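You operate a simulated robot arm through the tools that you are given. There is no shell and no other tool. Be economical: measure what you need, move in short steps, check, and stop when the job is done.

The job below is to be done with a simulated two-armed robot. You get a single attempt, and the scene is never put back.

## Task
Brush ochre bole on the pine board, free it from the wooden tray and rack it.
Fine: cover the whole top using the grey brush with the blue cap; brush back in its jar, lid on that pot; blue bar slid back after brushing, board on the rack shelf with green edge. The other boards and the other pot stay as they are. Set down upright: what you pick out.

The check looks at the end state, three seconds after you hand in, the way a careful person would. Anything else that was tipped, shoved, dropped, spilled or broken makes it a failure. A push-on lid holds only when it is set on centred and level and pressed home; a screw cap is set on level and turned clockwise until tight.

## Robot
Two 7-joint arms with two-finger parallel grippers on one trunk, on a base that drives. Base frame: it is fixed to the floor where the robot stands at the start and does not move with it; the origin is under the middle of the robot, x ahead of it, y to its left, z up. Lengths are in m, angles in degrees, forces in N, time in s.
The left shoulder is at the start at [0.05, 0.161, 1.173], the right one opposite. With the tool pointing down near the work surface each hand reaches from about 0.2 to 0.68 m from the robot's upright axis, wherever it stands, measured 20 degrees to its own side. Places, roughly: blue bar with black knob [0.4, 1, 0.9]; rack shelf with green edge [-0.1, -1.5, 0.9]; top of board marked alder [0.7, 0.4, 0.9]; top of board marked lime [0.4, -0.2, 0.9]; top of board marked pine [0.5, 0.9, 0.9]. Payload 3.43 kg a hand.
The TCP of each hand is the grasp point between the finger pads, 0.03 m short of the fingertips. In the tool frame z runs along the fingers and y along their closing line. Largest opening 0.094 m; finger width 0.028, thickness 0.01; the body of the gripper, 0.05 by 0.096 m, starts 0.055 m behind the TCP.
Orientation is told as [roll, pitch, yaw] about the base's x, y, z axes, in that order, counted from this pose: with the fingers straight down and closing along the base's y, the tool's x points along the base's -x, its y along +y and its z along -z.

## Interface
- The arms move only by the tool play_rows. It takes "left_deltas", "right_deltas" or both (then of equal length, played together; a hand with none holds still); each is a list of rows, each a list of 6 numbers: the shift along the base's x, y, z in units of 50 mm (1.0 is 50 mm), then the turn, a rotation vector about the base's x, y, z in units of 4 degrees (1.0 is 4 degrees). In form: [[x, y, z, ax, ay, az], ...]. A call has 1 to 20 rows; each row shifts and turns the commanded pose from where the row before left it. "left_jaw" and "right_jaw" are, for a hand that has rows, the closure, from 0 (fully open) to 1 (shut), set as the call begins (left out, the last holds). A call with a number of a shift or a turn outside -1 to 1 is refused whole. Rows are played at 5 a second. More than 0.05 m and 8.6 degrees between two rows, or a gripper value outside its range, and nothing of the call is played. A pose out of reach is approached as far as the arm can. The call stops where the force on the tool passes 40 N (or 10 N more than at its start, if that is more) or the arm is blocked; 0.2 s more then pass. Each finger travels about 0.045 m/s and halts on what it meets, pressing with about 28 N; the grip force reading is that of the motor and also rises with nothing between the fingers. The clock runs only during rows and for 0.2 s after the last one: add rows that do not move to give the fingers time. It gives the time, the measured TCP pose, the force on the tool (base axes), the opening and the grip force at its end, in the units of the frame above (readings bear some noise), with the torque about the TCP (base axes, N m) and any sound that the robot's microphone picked up.
- Cameras (640 x 400 px; columns grow to the right, rows downward): "scene" is now at [0.121, 0.0457, 1.3238]; the picture's right is [0.47, -0.88, 0.00], its down [-0.26, -0.14, -0.96] and it looks along [0.84, 0.45, -0.29] (base axes); focal length 214 px, centre (320, 200). "left" rides on the left gripper at [0.076, -0.014, -0.102] in its tool frame; the picture's right is [0.18, 0.98, 0.00], its down [-0.75, 0.14, -0.64] and it looks along [-0.63, 0.12, 0.77] (tool axes); focal length 243 px, centre (320, 200). "right" rides on the right gripper at [0.076, 0.014, -0.102] in its tool frame; the picture's right is [-0.18, 0.98, 0.00], its down [-0.75, -0.14, -0.64] and it looks along [-0.63, -0.12, 0.77] (tool axes); focal length 243 px, centre (320, 200). There is no depth. A picture from a camera that has moved, and an enlarged one, comes with that camera's place and axes in the base frame and with its lens.
- camera(camera): a new picture of that camera. The clock stands still meanwhile.
- lift_body(by): slides the trunk up (or, below 0, down) by that many m; the arms and the scene camera ride with it, the base frame stays. It gives what a move gives, with no picture.
- steer(legs): drives the robot by 1 to 6 legs, each [ahead, left, turn to the left] in m, m and degrees, along the robot's own axes; the way and the turn of a leg run together, so that a leg with both is an arc; at most 1.5 m and 180 degrees a leg. The arms and the cameras ride along, it lands a little off, and it stops where it bumps. It gives what a move gives.
- head_to(pan, tilt): turns the head with the scene camera to pan (to the left, within 80 degrees either way) and tilt (down, from -29 to 69), counted from straight ahead of the robot. It gives what a move gives.
- close_up(camera, box): a new picture of the part [left, top, right, bottom] of that camera's present view, enlarged. The clock stands still meanwhile.
- close_job(): hands the job in; it is judged then, once.

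Go step by step. Nothing tells you exact positions but the pictures and the camera data: compare them with the known pose of the tool, close in by small moves and look again before you grip or let go. The budget is 120 turns and 92 pictures, counting those below and the enlarged ones. Unless the task says otherwise, let go and move clear before handing in, and close with one line.

The tools are called after "Request:" by a JSON object that holds its "name" and its "arguments". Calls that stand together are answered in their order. play_rows: Moves the arms, as the interface text tells. Its arguments: {"type":"object","properties":{"left_deltas":{"type":"array","items":{"type":"array","items":{"type":"number"}}},"left_jaw":{"type":"number"},"right_deltas":{"type":"array","items":{"type":"array","items":{"type":"number"}}},"right_jaw":{"type":"number"}},"required":[]} The other tools are called the same way: lift_body (by) slides the trunk up or down; steer (legs) drives the base; head_to (pan, tilt) turns the head that bears the scene camera; camera (camera) takes a picture; close_up (camera, box) takes an enlarged picture of a part of a camera's view; close_job () hands the job in.

At the start:

```text
clock: 0.0
left_position: [0.1866, 0.2142, 1.3133]
left_tool_rot: [-0.2, 0.0, 0.0]
left_ft_force: [0.6, -0.8, -0.7]
left_ft_torque: [-0.02, 0.02, 0.02]
left_opening: 0.0939
left_grasp_force: 0.2
right_position: [0.2818, 0.0268, 1.2326]
right_tool_rot: [0.1, 0.1, 0.1]
right_ft_force: [0.4, 0.6, -0.2]
right_ft_torque: [0.02, -0.02, 0.01]
right_opening: 0.094
right_grasp_force: 0.0
trunk travel left (down, up): [-0.2, 0.067]
robot x, y, heading: [0.0004, -0.0039, -0.2]
head pan, tilt: [28.3, 16.9]
```

scene: 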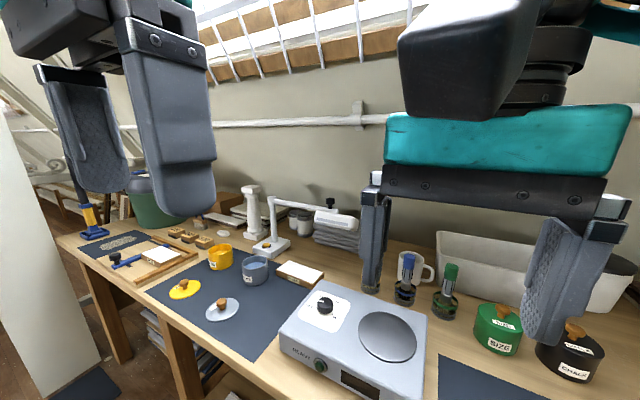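
right: 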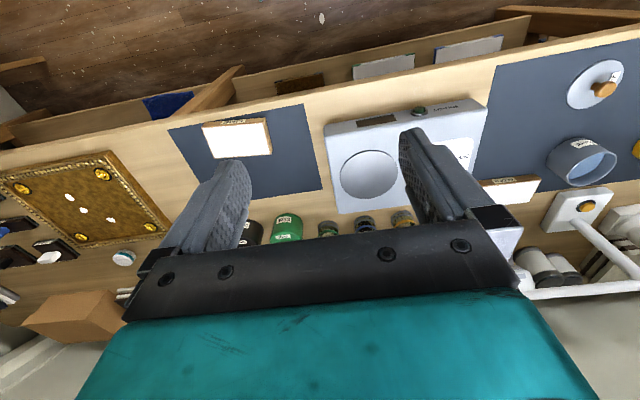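
left: 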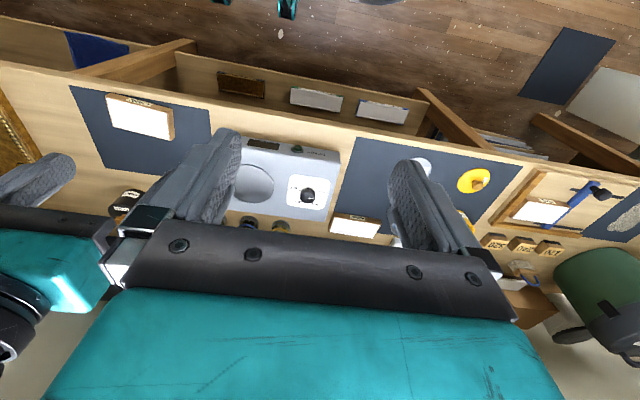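

I see a long bench with pots (yellow and blue-grey with lids beside), brushes standing in jars, a hotplate, and the tray with the pine board at the left. I'll look closer before moving.

Request:
{"name": "close_up", "arguments": {"camera": "scene", "box": [60, 180, 300, 330]}}

Request:
{"name": "close_up", "arguments": {"camera": "scene", "box": [380, 230, 620, 380]}}

```text
2.67 times, centred on (180, 255) of scene
camera zoom: at [0.121, 0.0457, 1.3238], right [0.47, -0.88, 0.0], down [-0.26, -0.14, -0.96], along [0.84, 0.45, -0.29], focal length 572 px, centre (693, 53)
```

zoom: 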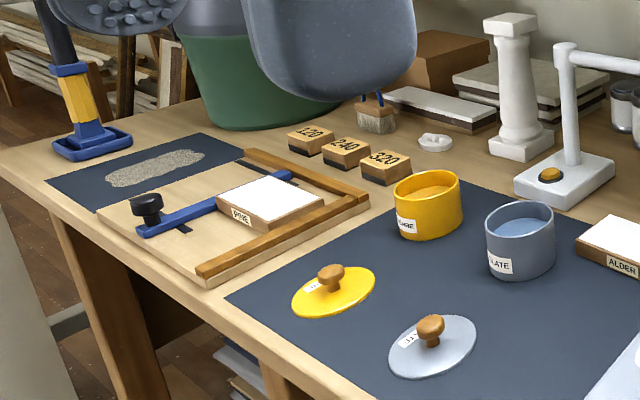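

```text
2.67 times, centred on (500, 305) of scene
camera zoom: at [0.121, 0.0457, 1.3238], right [0.47, -0.88, 0.0], down [-0.26, -0.14, -0.96], along [0.84, 0.45, -0.29], focal length 572 px, centre (-160, -80)
```

zoom: 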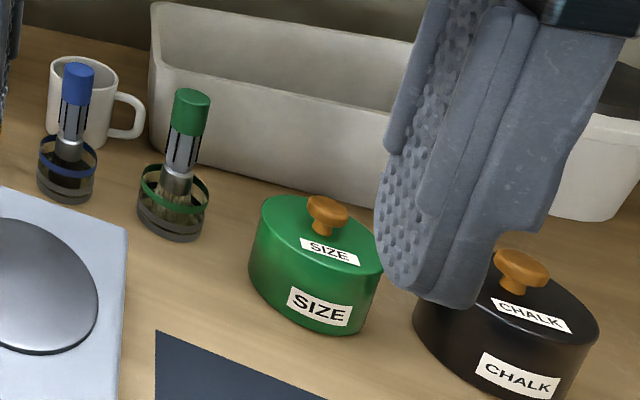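

The blue-capped grey brush stands near (0.67, 0.07), ochre pot near (0.53, 0.65) and pine near (0.45, 0.88). I'll move the right hand out of the way, drive so the left arm faces the brush, and look down.

Request:
{"name": "play_rows", "arguments": {"right_deltas": [[-0.4, -1, 0.3, 0, 0, 0], [-0.4, -1, 0.3, 0, 0, 0], [-0.4, -1, 0.3, 0, 0, 0], [0, -1, 0, 0, 0, 0], [0, -1, 0, 0, 0, 0]]}}

Request:
{"name": "steer", "arguments": {"legs": [[0.05, -0.13, 0]]}}

Request:
{"name": "head_to", "arguments": {"pan": 5, "tilt": 35}}

Request:
{"name": "camera", "arguments": {"camera": "scene"}}

Request:
{"name": "camera", "arguments": {"camera": "left"}}

```text
refused: row 1 steps farther than a row can; nothing moved
```

```text
clock: 1.8
left_position: [0.237, 0.0819, 1.3126]
left_tool_rot: [0.0, 0.0, 0.2]
left_ft_force: [0.2, 0.5, -0.4]
left_ft_torque: [0.02, 0.0, 0.0]
left_opening: 0.094
left_grasp_force: 0.0
right_position: [0.3319, -0.1059, 1.233]
right_tool_rot: [0.1, 0.0, 0.2]
right_ft_force: [-0.2, -0.7, -0.2]
right_ft_torque: [0.0, 0.02, 0.01]
right_opening: 0.0938
right_grasp_force: 0.1
trunk travel left (down, up): [-0.2, 0.067]
robot x, y, heading: [0.0498, -0.1369, 0.2]
head pan, tilt: [28.3, 16.9]
```

```text
clock: 2.7
left_position: [0.2352, 0.0806, 1.3132]
left_tool_rot: [0.0, 0.0, 0.2]
left_ft_force: [0.2, 0.4, 0.4]
left_ft_torque: [-0.01, 0.01, 0.01]
left_opening: 0.0941
left_grasp_force: 0.0
right_position: [0.332, -0.1048, 1.2321]
right_tool_rot: [0.1, 0.1, 0.3]
right_ft_force: [0.4, 0.9, 0.4]
right_ft_torque: [-0.02, 0.0, -0.02]
right_opening: 0.0937
right_grasp_force: 0.0
trunk travel left (down, up): [-0.2, 0.067]
robot x, y, heading: [0.0473, -0.1365, 0.2]
head pan, tilt: [5.0, 35.0]
```

```text
86 pictures are left
camera scene: at [0.1766, -0.1226, 1.2949], right [0.09, -1.0, 0.0], down [-0.57, -0.05, -0.82], along [0.82, 0.07, -0.57], focal length 214 px, centre (320, 200)
```

scene: 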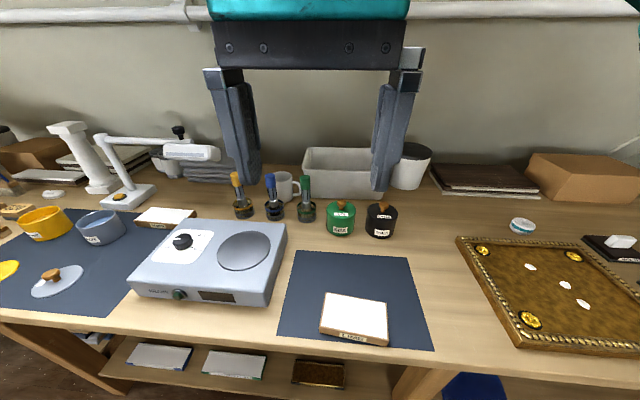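

```text
85 pictures are left
camera left: at [0.1602, 0.0669, 1.4155], right [-0.19, 0.98, 0.0], down [0.75, 0.14, 0.64], along [0.63, 0.12, -0.77], focal length 243 px, centre (320, 200)
```

left: 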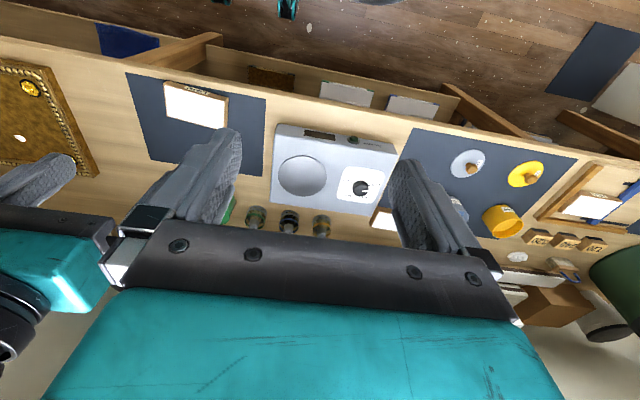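

Three brushes stand in a row (orange, blue, green caps); blue is around (0.72, 0.075) with cap top about z 0.98. I'll edge the base forward, bring the left hand above it, and move the right hand aside.

Request:
{"name": "steer", "arguments": {"legs": [[0.05, 0, 0]]}}

Request:
{"name": "play_rows", "arguments": {"left_deltas": [[0.95, 0, -0.3, 0, 0, 0], [0.95, 0, -0.3, 0, 0, 0], [0.95, 0, -0.3, 0, 0, 0], [0.95, 0, -0.3, 0, 0, 0], [0.95, 0, -0.3, 0, 0, 0], [0.9, 0, -0.4, 0, 0, 0], [0.9, 0, -0.4, 0, 0, 0], [0.7, 0, -0.5, 0, 0, 0], [0.7, 0, -0.5, 0, 0, 0]], "right_deltas": [[-0.3, -0.9, 0, 0, 0, 0], [-0.3, -0.9, 0, 0, 0, 0], [-0.3, -0.9, 0, 0, 0, 0], [-0.3, -0.9, 0, 0, 0, 0], [-0.3, -0.9, 0, 0, 0, 0], [0, 0, 0, 0, 0, 0], [0, 0, 0, 0, 0, 0], [0, 0, 0, 0, 0, 0], [0, 0, 0, 0, 0, 0]]}}

Request:
{"name": "camera", "arguments": {"camera": "left"}}

Request:
{"name": "camera", "arguments": {"camera": "scene"}}

```text
clock: 3.6
left_position: [0.2588, 0.0815, 1.3137]
left_tool_rot: [0.0, 0.0, 0.2]
left_ft_force: [-0.3, 0.0, -0.3]
left_ft_torque: [-0.04, 0.0, -0.03]
left_opening: 0.0941
left_grasp_force: 0.0
right_position: [0.3554, -0.1044, 1.2334]
right_tool_rot: [0.0, 0.0, 0.1]
right_ft_force: [-0.5, -0.8, 0.1]
right_ft_torque: [0.01, -0.05, 0.01]
right_opening: 0.0941
right_grasp_force: 0.1
trunk travel left (down, up): [-0.2, 0.067]
robot x, y, heading: [0.0762, -0.1302, 0.0]
head pan, tilt: [5.0, 35.0]
stopped in leg 1: the robot was blocked; the commanded pose is now the measured one
```

```text
clock: 4.3
left_position: [0.3541, 0.0768, 1.2803]
left_tool_rot: [0.0, 0.2, 0.3]
left_ft_force: [-0.2, 0.4, 0.0]
left_ft_torque: [0.01, 0.03, -0.01]
left_opening: 0.0938
left_grasp_force: 0.0
right_position: [0.333, -0.1948, 1.2279]
right_tool_rot: [0.0, 0.2, -1.8]
right_ft_force: [10.8, 4.2, -7.2]
right_ft_torque: [-0.6, 0.61, -0.6]
right_opening: 0.094
right_grasp_force: 0.1
trunk travel left (down, up): [-0.2, 0.067]
robot x, y, heading: [0.0746, -0.1341, -0.1]
head pan, tilt: [5.0, 35.0]
stopped in row 3 (right hand): the force on the tool passed its limit at 54 N (the readings are from after the stop); the commanded pose is now the measured one
```

```text
84 pictures are left
camera left: at [0.2782, 0.0627, 1.3842], right [-0.19, 0.98, 0.0], down [0.75, 0.14, 0.64], along [0.63, 0.12, -0.77], focal length 243 px, centre (320, 200)
```

left: 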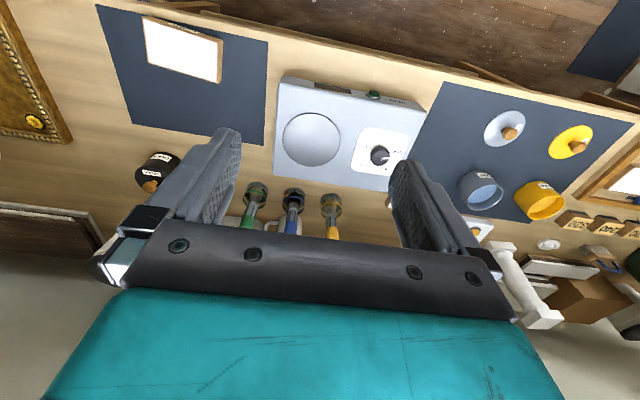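

```text
83 pictures are left
camera scene: at [0.202, -0.1243, 1.2962], right [0.07, -1.0, 0.0], down [-0.56, -0.04, -0.83], along [0.83, 0.06, -0.56], focal length 214 px, centre (320, 200)
```

scene: 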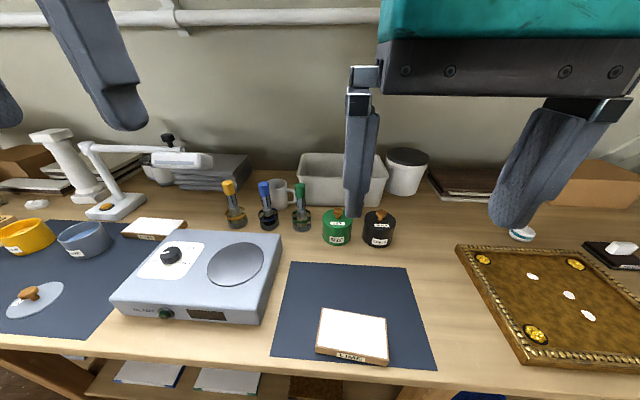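

The right hand felt a force while pulling back (likely the arm folding), so I'll ease it back and bring only the left hand toward the brush.

Request:
{"name": "play_rows", "arguments": {"left_deltas": [[0.95, 0, -0.3, 0, 0, 0], [0.95, 0, -0.3, 0, 0, 0], [0.95, 0, -0.3, 0, 0, 0], [0.95, 0, -0.3, 0, 0, 0], [0.9, 0, -0.4, 0, 0, 0], [0.9, 0, -0.4, 0, 0, 0], [0.7, 0, -0.5, 0, 0, 0], [0.6, 0, -0.5, 0, 0, 0]], "right_deltas": [[0.4, 0.2, 0.3, 0, 0, 0], [0.4, 0.2, 0.3, 0, 0, 0.4], [0, 0, 0, 0, 0, 0], [0, 0, 0, 0, 0, 0], [0, 0, 0, 0, 0, 0], [0, 0, 0, 0, 0, 0], [0, 0, 0, 0, 0, 0], [0, 0, 0, 0, 0, 0]]}}

Request:
{"name": "camera", "arguments": {"camera": "left"}}

Request:
{"name": "close_up", "arguments": {"camera": "scene", "box": [200, 140, 400, 265]}}

```text
clock: 6.1
left_position: [0.6292, 0.114, 1.1183]
left_tool_rot: [-0.2, 0.0, 0.2]
left_ft_force: [0.1, -0.5, 0.2]
left_ft_torque: [-0.03, 0.03, -0.01]
left_opening: 0.0939
left_grasp_force: 0.0
left hand out of reach, approached as far as the arm can: row 5, 6, 7, 8
right_position: [0.3711, -0.173, 1.2588]
right_tool_rot: [0.0, 0.2, 0.2]
right_ft_force: [1.0, -0.9, 0.2]
right_ft_torque: [-0.03, 0.04, -0.02]
right_opening: 0.0941
right_grasp_force: 0.0
trunk travel left (down, up): [-0.2, 0.067]
robot x, y, heading: [0.0751, -0.1311, 0.0]
head pan, tilt: [5.0, 35.0]
```

```text
82 pictures are left
camera left: at [0.5531, 0.0985, 1.2224], right [-0.19, 0.98, 0.0], down [0.75, 0.15, 0.64], along [0.63, 0.12, -0.77], focal length 243 px, centre (320, 200)
```

left: 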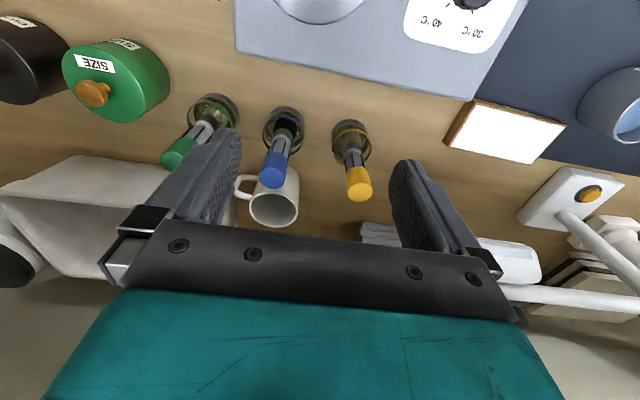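

```text
3.20 times, centred on (300, 202) of scene
camera zoom: at [0.202, -0.1221, 1.2948], right [0.09, -1.0, 0.0], down [-0.57, -0.05, -0.82], along [0.82, 0.07, -0.57], focal length 686 px, centre (384, 192)
```

zoom: 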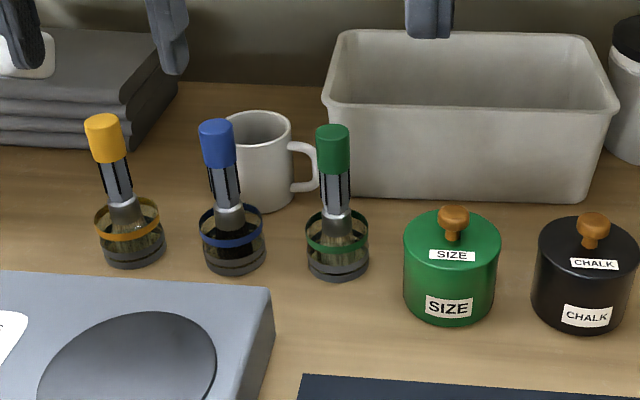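

The blue brush stands near-vertical at about (0.70, 0.072), cap top z≈1.0; reach was limiting at that height. I'll go lower, still above the cap, and see where the hand ends.

Request:
{"name": "play_rows", "arguments": {"left_deltas": [[0, 0, -0.8, 0, 0, 0], [0, 0, -0.8, 0, 0, 0], [0, 0, 0, 0, 0, 0]]}}

```text
clock: 6.9
left_position: [0.6282, 0.1117, 1.0405]
left_tool_rot: [-0.1, 0.1, 0.3]
left_ft_force: [-0.4, 0.2, 0.3]
left_ft_torque: [0.03, -0.01, 0.0]
left_opening: 0.0941
left_grasp_force: 0.1
right_position: [0.3715, -0.1726, 1.2583]
right_tool_rot: [0.2, 0.1, 0.1]
right_ft_force: [-0.7, 0.2, -0.3]
right_ft_torque: [0.02, 0.0, -0.02]
right_opening: 0.0944
right_grasp_force: 0.0
trunk travel left (down, up): [-0.2, 0.067]
robot x, y, heading: [0.0742, -0.1318, 0.2]
head pan, tilt: [5.0, 35.0]
```

Commanded pose follows the reached one. Now I'll step to the brush's y and forward, staying above the cap.

Request:
{"name": "play_rows", "arguments": {"left_deltas": [[0.1, -0.78, 0, 0, 0, 0], [0.8, 0, 0, 0, 0, 0], [0.5, 0, 0, 0, 0, 0], [0, 0, 0, 0, 0, 0]]}}

Request:
{"name": "camera", "arguments": {"camera": "left"}}

```text
clock: 7.9
left_position: [0.6279, 0.1104, 1.0461]
left_tool_rot: [-0.1, 0.1, 0.3]
left_ft_force: [-0.9, -0.1, -0.6]
left_ft_torque: [-0.02, 0.0, -0.02]
left_opening: 0.0939
left_grasp_force: 0.0
left hand out of reach, approached as far as the arm can: row 1, 2, 3
right_position: [0.3716, -0.1733, 1.2575]
right_tool_rot: [0.1, 0.2, 0.0]
right_ft_force: [0.0, -0.1, -0.4]
right_ft_torque: [0.02, 0.05, 0.02]
right_opening: 0.0939
right_grasp_force: 0.1
trunk travel left (down, up): [-0.2, 0.067]
robot x, y, heading: [0.0775, -0.1327, -0.0]
head pan, tilt: [5.0, 35.0]
```

```text
80 pictures are left
camera left: at [0.5513, 0.095, 1.1492], right [-0.19, 0.98, 0.0], down [0.75, 0.15, 0.64], along [0.63, 0.12, -0.77], focal length 243 px, centre (320, 200)
```

left: 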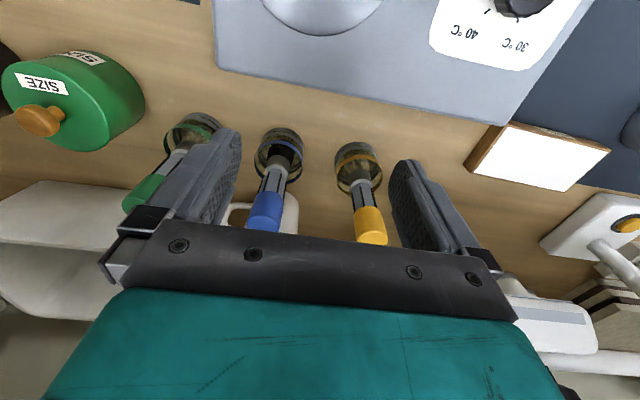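

The reach is short here, so I'll raise the trunk, back off the bench, turn 20° right and shift left so the brush is straight along the left arm's best direction.

Request:
{"name": "lift_body", "arguments": {"by": 0.06}}

Request:
{"name": "steer", "arguments": {"legs": [[-0.015, 0, 0], [0, 0, -20], [-0.053, 0.16, 0]]}}

Request:
{"name": "camera", "arguments": {"camera": "left"}}

```text
clock: 8.9
left_position: [0.6269, 0.1105, 1.1064]
left_tool_rot: [-0.1, 0.1, 0.2]
left_ft_force: [-0.8, 0.9, 0.0]
left_ft_torque: [0.02, -0.01, 0.01]
left_opening: 0.0938
left_grasp_force: 0.0
right_position: [0.3711, -0.1728, 1.3194]
right_tool_rot: [0.0, 0.2, 0.0]
right_ft_force: [0.5, 0.0, -0.1]
right_ft_torque: [0.02, 0.01, 0.03]
right_opening: 0.0941
right_grasp_force: 0.0
trunk travel left (down, up): [-0.26, 0.007]
robot x, y, heading: [0.0735, -0.1329, 0.2]
head pan, tilt: [5.0, 35.0]
```

```text
clock: 12.4
left_position: [0.6665, 0.0716, 1.1054]
left_tool_rot: [-0.1, 0.0, -20.0]
left_ft_force: [-0.2, 0.3, -0.4]
left_ft_torque: [0.02, -0.07, -0.03]
left_opening: 0.094
left_grasp_force: 0.0
right_position: [0.3294, -0.1039, 1.3181]
right_tool_rot: [0.1, 0.1, -20.1]
right_ft_force: [0.6, 0.8, -0.4]
right_ft_torque: [-0.01, -0.02, -0.02]
right_opening: 0.0939
right_grasp_force: 0.2
trunk travel left (down, up): [-0.26, 0.007]
robot x, y, heading: [0.0666, 0.0358, -19.9]
head pan, tilt: [5.0, 35.0]
```

```text
79 pictures are left
camera left: at [0.5909, 0.0851, 1.2093], right [0.16, 0.99, 0.0], down [0.76, -0.12, 0.64], along [0.63, -0.11, -0.77], focal length 243 px, centre (320, 200)
```

left: 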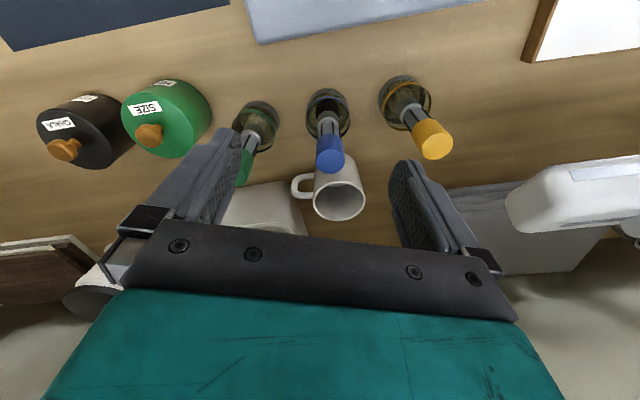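

The blue cap lies about 45 mm ahead of the TCP, at (0.711, 0.073). I move over it.

Request:
{"name": "play_rows", "arguments": {"left_deltas": [[0.45, 0.03, -0.4, 0, 0, 0], [0.44, 0, -0.4, 0, 0, 0], [0, 0, 0, 0, 0, 0]]}}

Request:
{"name": "camera", "arguments": {"camera": "left"}}

Request:
{"name": "close_up", "arguments": {"camera": "scene", "box": [140, 60, 460, 260]}}

```text
clock: 13.2
left_position: [0.6865, 0.0991, 1.0717]
left_tool_rot: [-0.2, -0.2, -19.9]
left_ft_force: [-0.3, 0.3, -0.8]
left_ft_torque: [0.02, 0.01, 0.02]
left_opening: 0.0943
left_grasp_force: 0.0
left hand out of reach, approached as far as the arm can: row 1, 2
right_position: [0.3287, -0.1049, 1.3188]
right_tool_rot: [0.1, 0.1, -20.1]
right_ft_force: [0.2, 0.1, 0.5]
right_ft_torque: [0.0, -0.02, 0.0]
right_opening: 0.0941
right_grasp_force: 0.0
trunk travel left (down, up): [-0.26, 0.007]
robot x, y, heading: [0.0652, 0.037, -20.0]
head pan, tilt: [5.0, 35.0]
```

```text
78 pictures are left
camera left: at [0.6097, 0.1113, 1.1747], right [0.16, 0.99, 0.0], down [0.76, -0.12, 0.64], along [0.63, -0.11, -0.77], focal length 243 px, centre (320, 200)
```

left: 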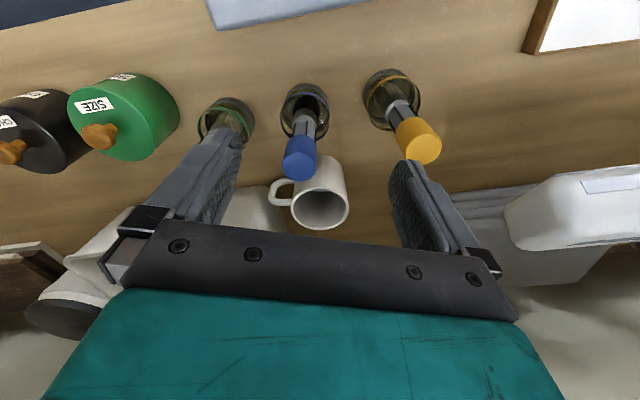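

```text
2.00 times, centred on (300, 160) of scene
camera zoom: at [0.1867, 0.0017, 1.3549], right [-0.26, -0.97, 0.0], down [-0.55, 0.15, -0.82], along [0.79, -0.21, -0.57], focal length 429 px, centre (360, 280)
```

zoom: 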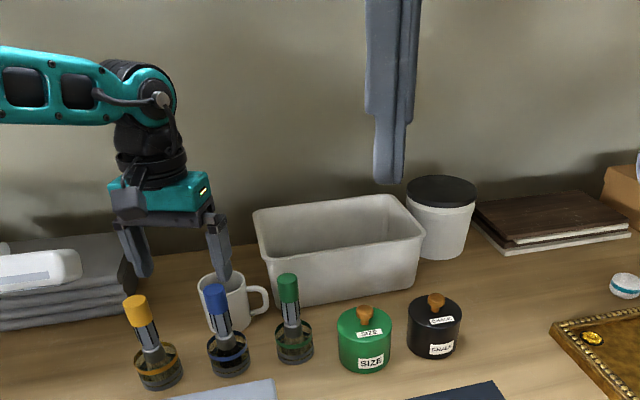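

Still short by ~25 mm. I'll retract slightly, turn further right to bring the left shoulder nearer the bench, and realign.

Request:
{"name": "play_rows", "arguments": {"left_deltas": [[-0.8, 0, 0.4, 0, 0, 0], [-0.4, 0, 0.2, 0, 0, 0]]}}

Request:
{"name": "steer", "arguments": {"legs": [[0, 0, -25], [0.025, -0.03, 0]]}}

Request:
{"name": "camera", "arguments": {"camera": "left"}}

```text
clock: 13.8
left_position: [0.6252, 0.099, 1.1042]
left_tool_rot: [-0.1, 0.1, -20.0]
left_ft_force: [-0.3, 0.9, -1.0]
left_ft_torque: [-0.04, 0.01, -0.04]
left_opening: 0.0941
left_grasp_force: 0.0
right_position: [0.3308, -0.1039, 1.3189]
right_tool_rot: [0.2, 0.2, -20.1]
right_ft_force: [0.0, 0.7, 0.7]
right_ft_torque: [-0.01, -0.01, 0.0]
right_opening: 0.0939
right_grasp_force: 0.0
trunk travel left (down, up): [-0.26, 0.007]
robot x, y, heading: [0.069, 0.0352, -19.8]
head pan, tilt: [5.0, 35.0]
```

```text
clock: 16.0
left_position: [0.5949, -0.1843, 1.1048]
left_tool_rot: [-0.2, 0.1, -45.1]
left_ft_force: [0.5, 0.1, -0.3]
left_ft_torque: [0.0, 0.01, 0.02]
left_opening: 0.0941
left_grasp_force: 0.0
right_position: [0.2411, -0.2424, 1.3183]
right_tool_rot: [0.1, 0.1, -45.3]
right_ft_force: [0.0, 0.7, 0.2]
right_ft_torque: [0.01, 0.0, -0.02]
right_opening: 0.0939
right_grasp_force: 0.1
trunk travel left (down, up): [-0.26, 0.007]
robot x, y, heading: [0.0614, -0.0042, -45.1]
head pan, tilt: [5.0, 35.0]
```

```text
76 pictures are left
camera left: at [0.5313, -0.1405, 1.2068], right [0.57, 0.82, 0.0], down [0.63, -0.43, 0.64], along [0.53, -0.36, -0.77], focal length 243 px, centre (320, 200)
```

left: 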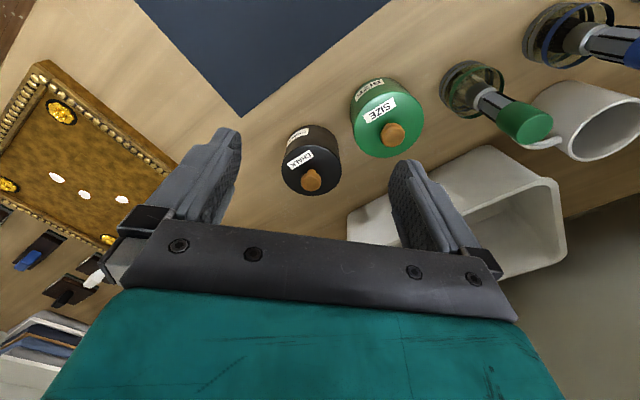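

I'll swing the left hand over the brush while turning it square to the bench.

Request:
{"name": "play_rows", "arguments": {"left_deltas": [[0.193, 0.428, -0.05, 0, 0, 0.94], [0.193, 0.428, -0.05, 0, 0, 0.94], [0.193, 0.428, -0.05, 0, 0, 0.94], [0.193, 0.428, -0.05, 0, 0, 0.94], [0.193, 0.428, -0.05, 0, 0, 0.94], [0.193, 0.428, -0.05, 0, 0, 0.94], [0.193, 0.428, -0.05, 0, 0, 0.94], [0.193, 0.428, -0.05, 0, 0, 0.94], [0.193, 0.428, -0.05, 0, 0, 0.94], [0.193, 0.428, -0.05, 0, 0, 0.94], [0.193, 0.428, -0.05, 0, 0, 0.94], [0.193, 0.428, -0.05, 0, 0, 0.94], [0, 0, 0, 0, 0, 0]]}}

Request:
{"name": "camera", "arguments": {"camera": "left"}}

```text
clock: 18.8
left_position: [0.7119, 0.0726, 1.0733]
left_tool_rot: [-0.1, 0.0, 0.1]
left_ft_force: [-0.2, 0.3, 0.2]
left_ft_torque: [-0.02, 0.04, -0.03]
left_opening: 0.0942
left_grasp_force: 0.0
right_position: [0.2408, -0.2418, 1.3191]
right_tool_rot: [0.1, 0.2, -45.2]
right_ft_force: [0.3, 0.0, -0.5]
right_ft_torque: [-0.05, 0.0, 0.0]
right_opening: 0.0939
right_grasp_force: 0.0
trunk travel left (down, up): [-0.26, 0.007]
robot x, y, heading: [0.0605, -0.0029, -45.1]
head pan, tilt: [5.0, 35.0]
```

```text
75 pictures are left
camera left: at [0.6363, 0.0575, 1.1765], right [-0.19, 0.98, 0.0], down [0.75, 0.14, 0.64], along [0.63, 0.12, -0.77], focal length 243 px, centre (320, 200)
```

left: 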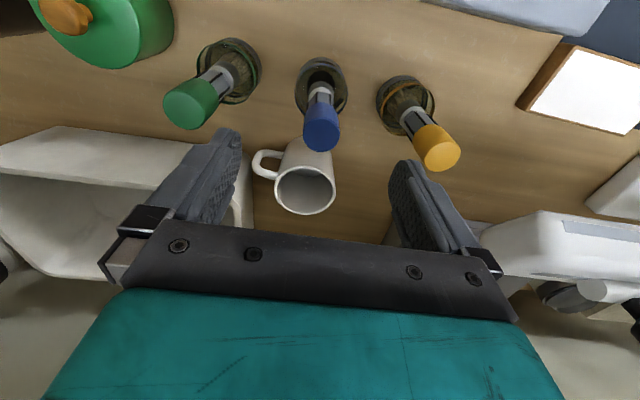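

Aligned over the blue brush (≈(0.717, 0.075)). Descending with open jaws around the handle.

Request:
{"name": "play_rows", "arguments": {"left_deltas": [[0.1, 0.04, -0.6, 0, 0, 0], [0, 0, -0.6, 0, 0, 0], [0, 0, -0.6, 0, 0, 0], [0, 0, -0.45, 0, 0, 0]]}}

Request:
{"name": "camera", "arguments": {"camera": "left"}}

Request:
{"name": "head_to", "arguments": {"pan": 50, "tilt": 35}}

Request:
{"name": "camera", "arguments": {"camera": "scene"}}

```text
clock: 19.8
left_position: [0.7193, 0.0741, 0.9608]
left_tool_rot: [-0.1, 0.1, 0.1]
left_ft_force: [-0.3, 0.3, -0.1]
left_ft_torque: [0.02, 0.02, 0.0]
left_opening: 0.0939
left_grasp_force: 0.0
right_position: [0.2405, -0.2402, 1.3184]
right_tool_rot: [0.2, 0.3, -45.3]
right_ft_force: [-0.5, -0.1, 0.8]
right_ft_torque: [0.04, -0.04, 0.0]
right_opening: 0.0942
right_grasp_force: 0.0
trunk travel left (down, up): [-0.26, 0.007]
robot x, y, heading: [0.0598, -0.0031, -45.0]
head pan, tilt: [5.0, 35.0]
```

```text
74 pictures are left
camera left: at [0.6425, 0.0586, 1.0648], right [-0.19, 0.98, 0.0], down [0.75, 0.14, 0.64], along [0.63, 0.12, -0.77], focal length 243 px, centre (320, 200)
```

left: 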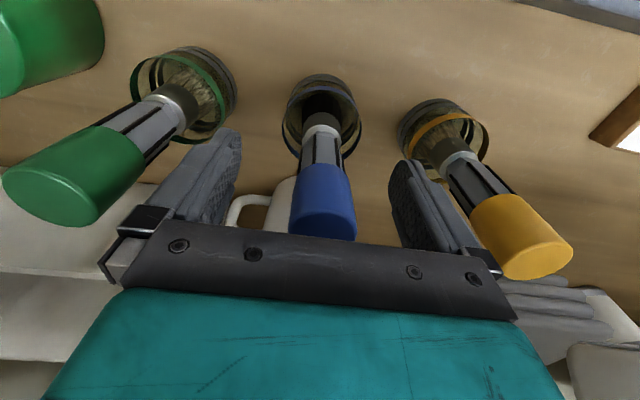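

```text
clock: 20.9
left_position: [0.7186, 0.0736, 0.9624]
left_tool_rot: [-0.1, 0.1, 0.2]
left_ft_force: [0.9, 0.5, -0.5]
left_ft_torque: [-0.02, 0.03, -0.02]
left_opening: 0.0939
left_grasp_force: 0.1
right_position: [0.2398, -0.2409, 1.3179]
right_tool_rot: [0.1, 0.3, -45.2]
right_ft_force: [-0.5, -0.9, -0.4]
right_ft_torque: [-0.01, 0.0, 0.02]
right_opening: 0.0941
right_grasp_force: 0.0
trunk travel left (down, up): [-0.26, 0.007]
robot x, y, heading: [0.0598, 0.0033, -45.2]
head pan, tilt: [50.0, 35.0]
```

```text
73 pictures are left
camera scene: at [0.1764, -0.0209, 1.3549], right [0.08, -1.0, 0.0], down [-0.57, -0.05, -0.82], along [0.82, 0.07, -0.57], focal length 214 px, centre (320, 200)
```

scene: 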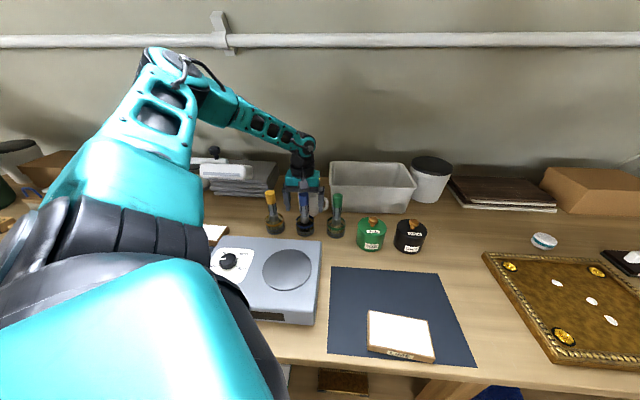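

The handle (grey part) spans roughly z 0.93–0.97 between the jaws. I'll drop 10 mm more and grip.

Request:
{"name": "play_rows", "arguments": {"left_deltas": [[0, 0.02, -0.22, 0, 0, 0]]}}

Request:
{"name": "play_rows", "arguments": {"left_deltas": [[0, 0, 0, 0, 0, 0], [0, 0, 0, 0, 0, 0], [0, 0, 0, 0, 0, 0], [0, 0, 0, 0, 0, 0], [0, 0, 0, 0, 0, 0], [0, 0, 0, 0, 0, 0], [0, 0, 0, 0, 0, 0]], "left_jaw": 1}}

Request:
{"name": "camera", "arguments": {"camera": "left"}}

```text
clock: 21.3
left_position: [0.7191, 0.0742, 0.9511]
left_tool_rot: [-0.1, 0.1, 0.1]
left_ft_force: [-1.0, 0.0, 0.1]
left_ft_torque: [0.01, -0.01, -0.03]
left_opening: 0.0938
left_grasp_force: 0.0
right_position: [0.2419, -0.241, 1.3184]
right_tool_rot: [0.2, 0.3, -45.2]
right_ft_force: [0.4, 0.4, 0.6]
right_ft_torque: [-0.02, 0.01, -0.01]
right_opening: 0.0939
right_grasp_force: 0.2
trunk travel left (down, up): [-0.26, 0.007]
robot x, y, heading: [0.0638, -0.0012, -45.3]
head pan, tilt: [50.0, 35.0]
```

```text
clock: 22.9
left_position: [0.7188, 0.0745, 0.9509]
left_tool_rot: [-0.2, 0.0, 0.1]
left_ft_force: [0.5, -0.6, -0.4]
left_ft_torque: [0.01, -0.03, 0.0]
left_opening: 0.024
left_grasp_force: 27.8
right_position: [0.2403, -0.2416, 1.3185]
right_tool_rot: [0.1, 0.3, -45.2]
right_ft_force: [-0.2, 0.1, 0.7]
right_ft_torque: [0.0, 0.01, -0.02]
right_opening: 0.0941
right_grasp_force: 0.0
trunk travel left (down, up): [-0.26, 0.007]
robot x, y, heading: [0.0604, -0.0018, -45.0]
head pan, tilt: [50.0, 35.0]
```

```text
72 pictures are left
camera left: at [0.6422, 0.0602, 1.0546], right [-0.19, 0.98, 0.0], down [0.75, 0.14, 0.64], along [0.63, 0.12, -0.77], focal length 243 px, centre (320, 200)
```

left: 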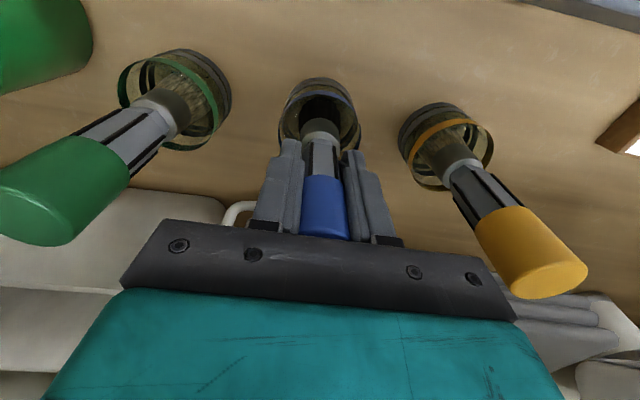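

The brush is held (24 mm) at (0.719, 0.0745, 0.951), which I'll reuse for the return. Lifting it straight up, then retracting.

Request:
{"name": "play_rows", "arguments": {"left_deltas": [[0, 0, 0.6, 0, 0, 0], [0, 0, 0.6, 0, 0, 0], [0, 0, 0.6, 0, 0, 0], [0, 0, 0.6, 0, 0, 0]]}}

Request:
{"name": "camera", "arguments": {"camera": "left"}}

Request:
{"name": "camera", "arguments": {"camera": "scene"}}

```text
clock: 23.9
left_position: [0.717, 0.0791, 1.0702]
left_tool_rot: [-0.1, 0.1, 0.0]
left_ft_force: [-0.4, 0.2, 0.2]
left_ft_torque: [0.0, -0.01, 0.02]
left_opening: 0.0241
left_grasp_force: 28.1
right_position: [0.2402, -0.2417, 1.3191]
right_tool_rot: [0.1, 0.1, -45.2]
right_ft_force: [-0.2, -0.6, 0.1]
right_ft_torque: [-0.01, -0.03, 0.0]
right_opening: 0.094
right_grasp_force: 0.1
trunk travel left (down, up): [-0.26, 0.007]
robot x, y, heading: [0.0637, -0.0012, -44.6]
head pan, tilt: [50.0, 35.0]
```

```text
71 pictures are left
camera left: at [0.6402, 0.0646, 1.1733], right [-0.19, 0.98, 0.0], down [0.75, 0.14, 0.64], along [0.63, 0.12, -0.77], focal length 243 px, centre (320, 200)
```

left: 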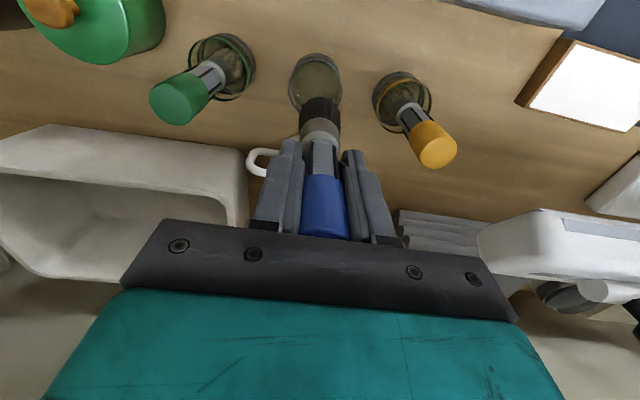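

```text
70 pictures are left
camera scene: at [0.1761, -0.0208, 1.3549], right [0.09, -1.0, 0.0], down [-0.57, -0.05, -0.82], along [0.82, 0.07, -0.57], focal length 214 px, centre (320, 200)
```

scene: 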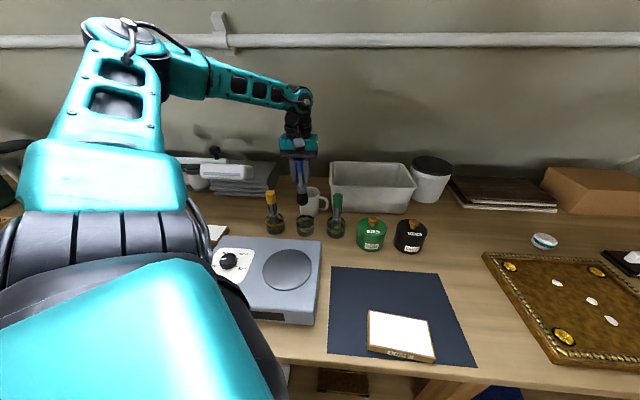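

The brush tip is about 0.10 m below the TCP and the bench top near z≈0.85. I'll retract the brush over the hotplate while yawing, then turn back square and drive toward the ochre pot at about (0.585, 0.727).

Request:
{"name": "play_rows", "arguments": {"left_deltas": [[-0.53, -0.05, 0.08, 0, 0, -0.94], [-0.53, -0.05, 0.08, 0, 0, -0.94], [-0.53, -0.1, 0.08, 0, 0, -0.94], [-0.53, -0.1, 0.08, 0, 0, -0.94], [-0.53, -0.1, 0.08, 0, 0, -0.94], [-0.53, -0.1, 0.08, 0, 0, -0.94], [-0.53, -0.15, 0.08, 0, 0, -0.94], [-0.53, -0.15, 0.08, 0, 0, -0.94], [-0.53, -0.2, 0.08, 0, 0, -0.94], [-0.53, -0.2, 0.08, 0, 0, -0.94], [-0.53, -0.2, 0.08, 0, 0, -0.94], [-0.53, -0.2, 0.08, 0, 0, -0.94]]}}

Request:
{"name": "steer", "arguments": {"legs": [[-0.01, -0.01, 0], [0, 0, 45], [0, 0.61, 0]]}}

Request:
{"name": "camera", "arguments": {"camera": "scene"}}

Request:
{"name": "camera", "arguments": {"camera": "left"}}

```text
clock: 26.5
left_position: [0.4121, -0.0167, 1.1237]
left_tool_rot: [-0.1, 0.2, -45.2]
left_ft_force: [0.3, -0.3, -0.2]
left_ft_torque: [-0.04, -0.01, -0.01]
left_opening: 0.0242
left_grasp_force: 27.3
left hand out of reach, approached as far as the arm can: row 11, 12
right_position: [0.2401, -0.2428, 1.3175]
right_tool_rot: [0.1, 0.2, -45.2]
right_ft_force: [-0.6, 1.0, -0.4]
right_ft_torque: [0.02, 0.0, -0.03]
right_opening: 0.0941
right_grasp_force: 0.1
trunk travel left (down, up): [-0.26, 0.007]
robot x, y, heading: [0.0629, 0.0023, -45.1]
head pan, tilt: [50.0, 35.0]
```

```text
clock: 34.9
left_position: [0.2985, 0.8579, 1.1227]
left_tool_rot: [-0.1, 0.1, 0.8]
left_ft_force: [-0.1, -0.1, -0.5]
left_ft_torque: [0.01, 0.0, 0.05]
left_opening: 0.0241
left_grasp_force: 28.4
right_position: [0.3395, 0.5764, 1.3187]
right_tool_rot: [0.1, 0.2, 0.6]
right_ft_force: [-0.4, -0.1, -0.3]
right_ft_torque: [-0.01, 0.02, -0.04]
right_opening: 0.0939
right_grasp_force: 0.1
trunk travel left (down, up): [-0.26, 0.007]
robot x, y, heading: [0.0381, 0.6136, 0.4]
head pan, tilt: [50.0, 35.0]
```

```text
69 pictures are left
camera scene: at [0.138, 0.6857, 1.3549], right [0.77, -0.63, 0.0], down [-0.36, -0.44, -0.82], along [0.52, 0.63, -0.57], focal length 214 px, centre (320, 200)
```

scene: 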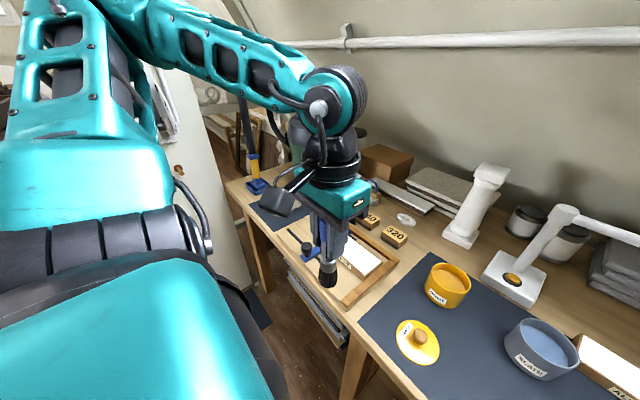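

```text
68 pictures are left
camera left: at [0.2226, 0.8428, 1.2265], right [-0.2, 0.98, 0.0], down [0.75, 0.15, 0.64], along [0.63, 0.12, -0.77], focal length 243 px, centre (320, 200)
```

left: 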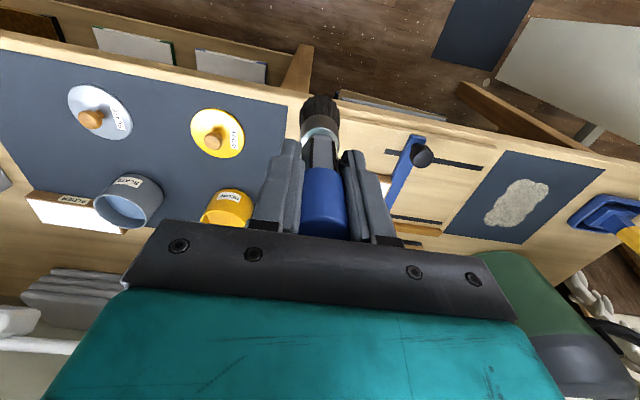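

The ochre pot is near (0.585, 0.733), rim about z 0.90. I bring the brush above it at a safe height and look again.

Request:
{"name": "play_rows", "arguments": {"left_deltas": [[0.8, -0.36, -0.15, 0, 0, 0], [0.8, -0.36, -0.15, 0, 0, 0], [0.8, -0.36, -0.15, 0, 0, 0], [0.8, -0.36, -0.15, 0, 0, 0], [0.8, -0.36, -0.15, 0, 0, 0], [0.8, -0.36, -0.15, 0, 0, 0], [0.8, -0.36, -0.15, 0, 0, 0]]}}

Request:
{"name": "camera", "arguments": {"camera": "left"}}

Request:
{"name": "head_to", "arguments": {"pan": 22, "tilt": 40}}

Request:
{"name": "camera", "arguments": {"camera": "scene"}}

```text
clock: 36.5
left_position: [0.5298, 0.7828, 1.0872]
left_tool_rot: [-0.1, 0.1, 0.7]
left_ft_force: [0.7, -0.2, -0.3]
left_ft_torque: [0.0, -0.03, 0.02]
left_opening: 0.0236
left_grasp_force: 28.0
left hand out of reach, approached as far as the arm can: row 6, 7
right_position: [0.3408, 0.5767, 1.3191]
right_tool_rot: [0.1, 0.1, 0.6]
right_ft_force: [1.1, 0.6, 0.6]
right_ft_torque: [0.03, 0.03, 0.0]
right_opening: 0.094
right_grasp_force: 0.1
trunk travel left (down, up): [-0.26, 0.007]
robot x, y, heading: [0.0422, 0.6136, 0.6]
head pan, tilt: [50.0, 35.0]
```

```text
67 pictures are left
camera left: at [0.4547, 0.7671, 1.1898], right [-0.2, 0.98, 0.0], down [0.75, 0.15, 0.64], along [0.63, 0.12, -0.77], focal length 243 px, centre (320, 200)
```

left: 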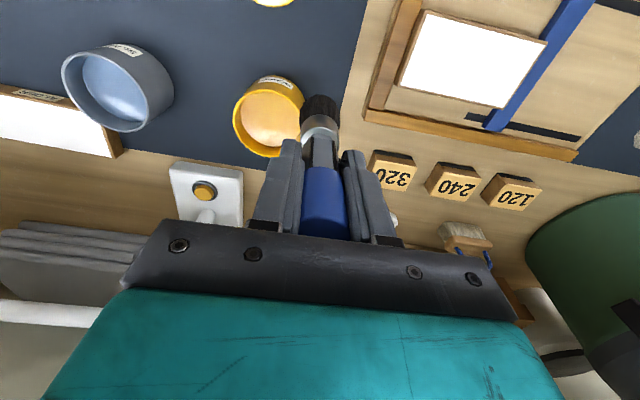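

```text
clock: 37.4
left_position: [0.53, 0.7821, 1.0871]
left_tool_rot: [-0.2, 0.1, 0.8]
left_ft_force: [0.4, 0.3, -0.3]
left_ft_torque: [-0.03, -0.01, 0.02]
left_opening: 0.024
left_grasp_force: 28.5
right_position: [0.3401, 0.5756, 1.3187]
right_tool_rot: [0.0, 0.3, 0.5]
right_ft_force: [0.3, 0.5, -0.6]
right_ft_torque: [-0.01, -0.01, 0.01]
right_opening: 0.0939
right_grasp_force: 0.1
trunk travel left (down, up): [-0.26, 0.007]
robot x, y, heading: [0.0429, 0.6193, 0.3]
head pan, tilt: [22.0, 40.0]
```

```text
66 pictures are left
camera scene: at [0.1606, 0.6503, 1.3473], right [0.39, -0.92, 0.0], down [-0.59, -0.25, -0.77], along [0.71, 0.29, -0.64], focal length 214 px, centre (320, 200)
```

scene: 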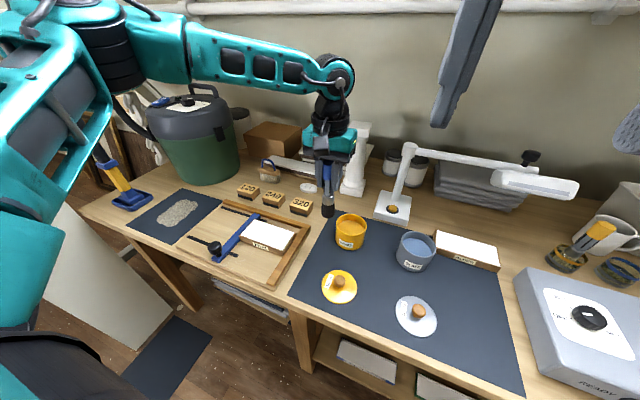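

Reach falls short while facing square, so I'll use the same trick: turn 45° right and stand at about (0.06, 0.66), where both pot and pine board are comfortable for the left arm.

Request:
{"name": "steer", "arguments": {"legs": [[0, 0, -45], [-0.016, 0.04, 0]]}}

Request:
{"name": "head_to", "arguments": {"pan": 70, "tilt": 40}}

Request:
{"name": "camera", "arguments": {"camera": "scene"}}

```text
clock: 40.5
left_position: [0.5227, 0.4322, 1.0873]
left_tool_rot: [-0.3, 0.1, -43.9]
left_ft_force: [0.5, -0.1, 0.2]
left_ft_torque: [-0.05, 0.03, 0.0]
left_opening: 0.0239
left_grasp_force: 28.4
right_position: [0.2424, 0.4203, 1.3189]
right_tool_rot: [0.1, 0.1, -44.0]
right_ft_force: [0.3, 0.4, 0.2]
right_ft_torque: [0.01, 0.01, 0.0]
right_opening: 0.0941
right_grasp_force: 0.1
trunk travel left (down, up): [-0.26, 0.007]
robot x, y, heading: [0.0591, 0.6547, -44.2]
head pan, tilt: [22.0, 40.0]
```

```text
clock: 41.7
left_position: [0.5239, 0.4323, 1.0861]
left_tool_rot: [-0.1, 0.1, -43.9]
left_ft_force: [-0.5, -0.8, -0.5]
left_ft_torque: [-0.05, 0.03, 0.0]
left_opening: 0.0241
left_grasp_force: 28.4
right_position: [0.2435, 0.4205, 1.3187]
right_tool_rot: [0.1, 0.3, -44.0]
right_ft_force: [-0.8, 0.6, 0.6]
right_ft_torque: [0.03, 0.01, 0.0]
right_opening: 0.0942
right_grasp_force: 0.2
trunk travel left (down, up): [-0.26, 0.007]
robot x, y, heading: [0.059, 0.655, -43.6]
head pan, tilt: [70.0, 40.0]
```

```text
65 pictures are left
camera scene: at [0.1637, 0.6662, 1.3473], right [0.44, -0.9, 0.0], down [-0.58, -0.28, -0.77], along [0.69, 0.34, -0.64], focal length 214 px, centre (320, 200)
```

scene: 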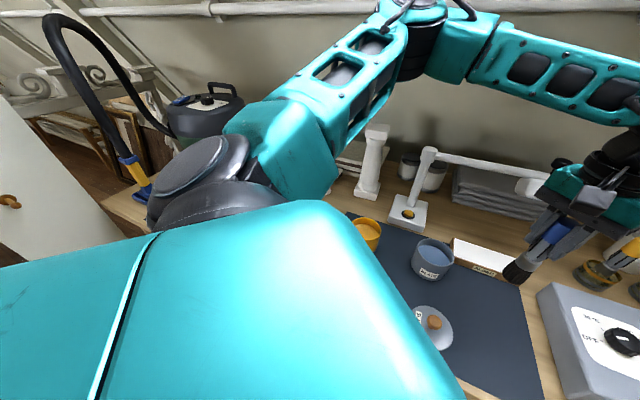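

I'll swing the brush over the ochre pot, squaring the hand again.

Request:
{"name": "play_rows", "arguments": {"left_deltas": [[0.11, 0.54, -0.03, 0, 0, 1], [0.11, 0.54, -0.03, 0, 0, 1], [0.11, 0.54, -0.03, 0, 0, 1], [0.11, 0.54, -0.03, 0, 0, 1], [0.11, 0.54, -0.03, 0, 0, 1], [0.11, 0.54, -0.03, 0, 0, 1], [0.11, 0.54, -0.03, 0, 0, 1], [0.11, 0.54, -0.03, 0, 0, 1], [0.11, 0.54, -0.03, 0, 0, 1], [0.11, 0.54, -0.03, 0, 0, 1], [0.11, 0.54, -0.03, 0, 0, 1], [0, 0, 0, 0, 0, 0]]}}

Request:
{"name": "camera", "arguments": {"camera": "left"}}

Request:
{"name": "camera", "arguments": {"camera": "scene"}}

```text
clock: 44.3
left_position: [0.5821, 0.7299, 1.072]
left_tool_rot: [-0.2, 0.1, 0.2]
left_ft_force: [-0.3, -0.3, -1.4]
left_ft_torque: [0.03, 0.01, -0.01]
left_opening: 0.024
left_grasp_force: 27.8
right_position: [0.2436, 0.4194, 1.3192]
right_tool_rot: [0.1, 0.3, -44.0]
right_ft_force: [-0.6, 0.3, -0.3]
right_ft_torque: [0.01, 0.0, -0.01]
right_opening: 0.094
right_grasp_force: 0.1
trunk travel left (down, up): [-0.26, 0.007]
robot x, y, heading: [0.0585, 0.6548, -44.1]
head pan, tilt: [70.0, 40.0]
```

```text
64 pictures are left
camera left: at [0.5062, 0.7156, 1.1751], right [-0.19, 0.98, 0.0], down [0.75, 0.14, 0.64], along [0.63, 0.12, -0.77], focal length 243 px, centre (320, 200)
```

left: 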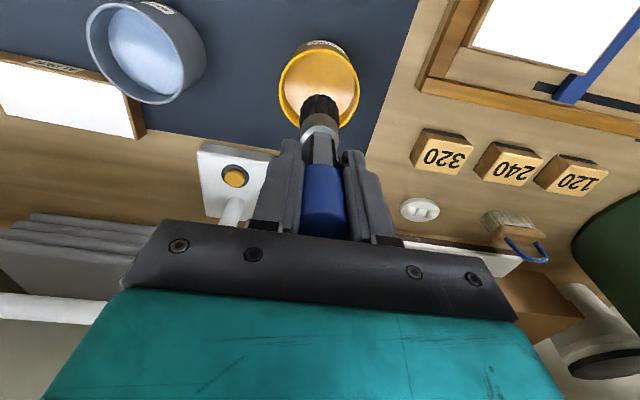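

```text
63 pictures are left
camera scene: at [0.1638, 0.6661, 1.3473], right [0.44, -0.9, 0.0], down [-0.58, -0.28, -0.77], along [0.69, 0.34, -0.64], focal length 214 px, centre (320, 200)
```

scene: 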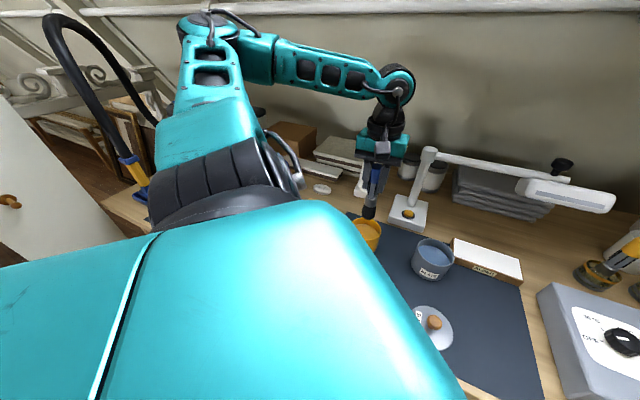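

Brush is over the ochre pot (centre ≈(0.579, 0.729)). Lowering the bristles in.

Request:
{"name": "play_rows", "arguments": {"left_deltas": [[-0.05, 0, -0.6, 0, 0, 0], [0, 0, -0.6, 0, 0, 0], [0, 0, -0.5, 0, 0, 0], [0, 0, -0.25, 0, 0, 0], [0, 0, 0, 0, 0, 0]]}}

Request:
{"name": "camera", "arguments": {"camera": "left"}}

```text
clock: 45.5
left_position: [0.5823, 0.7286, 0.9766]
left_tool_rot: [-0.2, -0.1, 0.3]
left_ft_force: [2.0, 4.3, 23.5]
left_ft_torque: [0.06, -0.22, -0.01]
left_opening: 0.0238
left_grasp_force: 28.3
right_position: [0.241, 0.4197, 1.3199]
right_tool_rot: [0.3, 0.2, -44.0]
right_ft_force: [0.0, 0.8, -0.1]
right_ft_torque: [0.02, 0.04, -0.03]
right_opening: 0.094
right_grasp_force: 0.0
trunk travel left (down, up): [-0.26, 0.007]
robot x, y, heading: [0.0666, 0.6545, -43.7]
head pan, tilt: [70.0, 40.0]
```

```text
62 pictures are left
camera left: at [0.5042, 0.7141, 1.0787], right [-0.19, 0.98, 0.0], down [0.75, 0.15, 0.64], along [0.63, 0.12, -0.77], focal length 243 px, centre (320, 200)
```

left: 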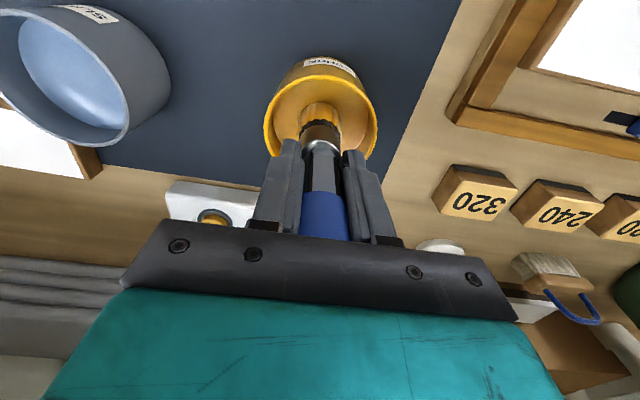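

The bristles turned ochre and touched the pot floor. I lift out and inspect.

Request:
{"name": "play_rows", "arguments": {"left_deltas": [[-0.04, 0, 0.4, 0, 0, 0], [0, 0, 0.6, 0, 0, 0], [0, 0, 0.6, 0, 0, 0], [0, 0, 0.2, 0, 0, 0], [0, 0, 0, 0, 0, 0]]}}

Request:
{"name": "camera", "arguments": {"camera": "left"}}

```text
clock: 46.7
left_position: [0.5797, 0.7294, 1.0637]
left_tool_rot: [-0.1, 0.1, 0.1]
left_ft_force: [-0.1, -0.3, -1.1]
left_ft_torque: [0.0, -0.02, 0.01]
left_opening: 0.0239
left_grasp_force: 27.9
right_position: [0.2443, 0.4187, 1.3184]
right_tool_rot: [0.1, 0.3, -44.0]
right_ft_force: [0.0, -0.2, 0.1]
right_ft_torque: [0.02, 0.02, 0.0]
right_opening: 0.0939
right_grasp_force: 0.0
trunk travel left (down, up): [-0.26, 0.007]
robot x, y, heading: [0.0557, 0.6584, -44.2]
head pan, tilt: [70.0, 40.0]
```

```text
61 pictures are left
camera left: at [0.503, 0.7147, 1.1676], right [-0.19, 0.98, 0.0], down [0.75, 0.14, 0.64], along [0.63, 0.12, -0.77], focal length 243 px, centre (320, 200)
```

left: 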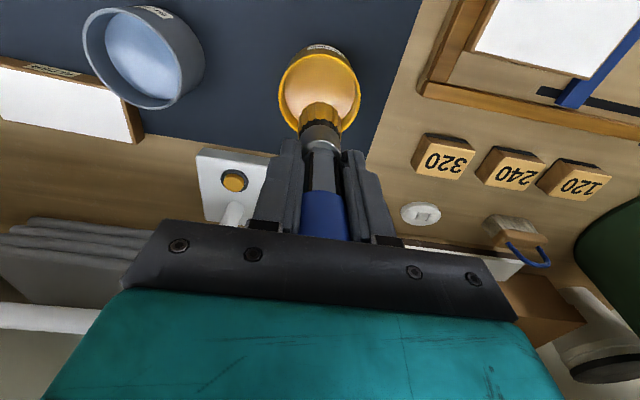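

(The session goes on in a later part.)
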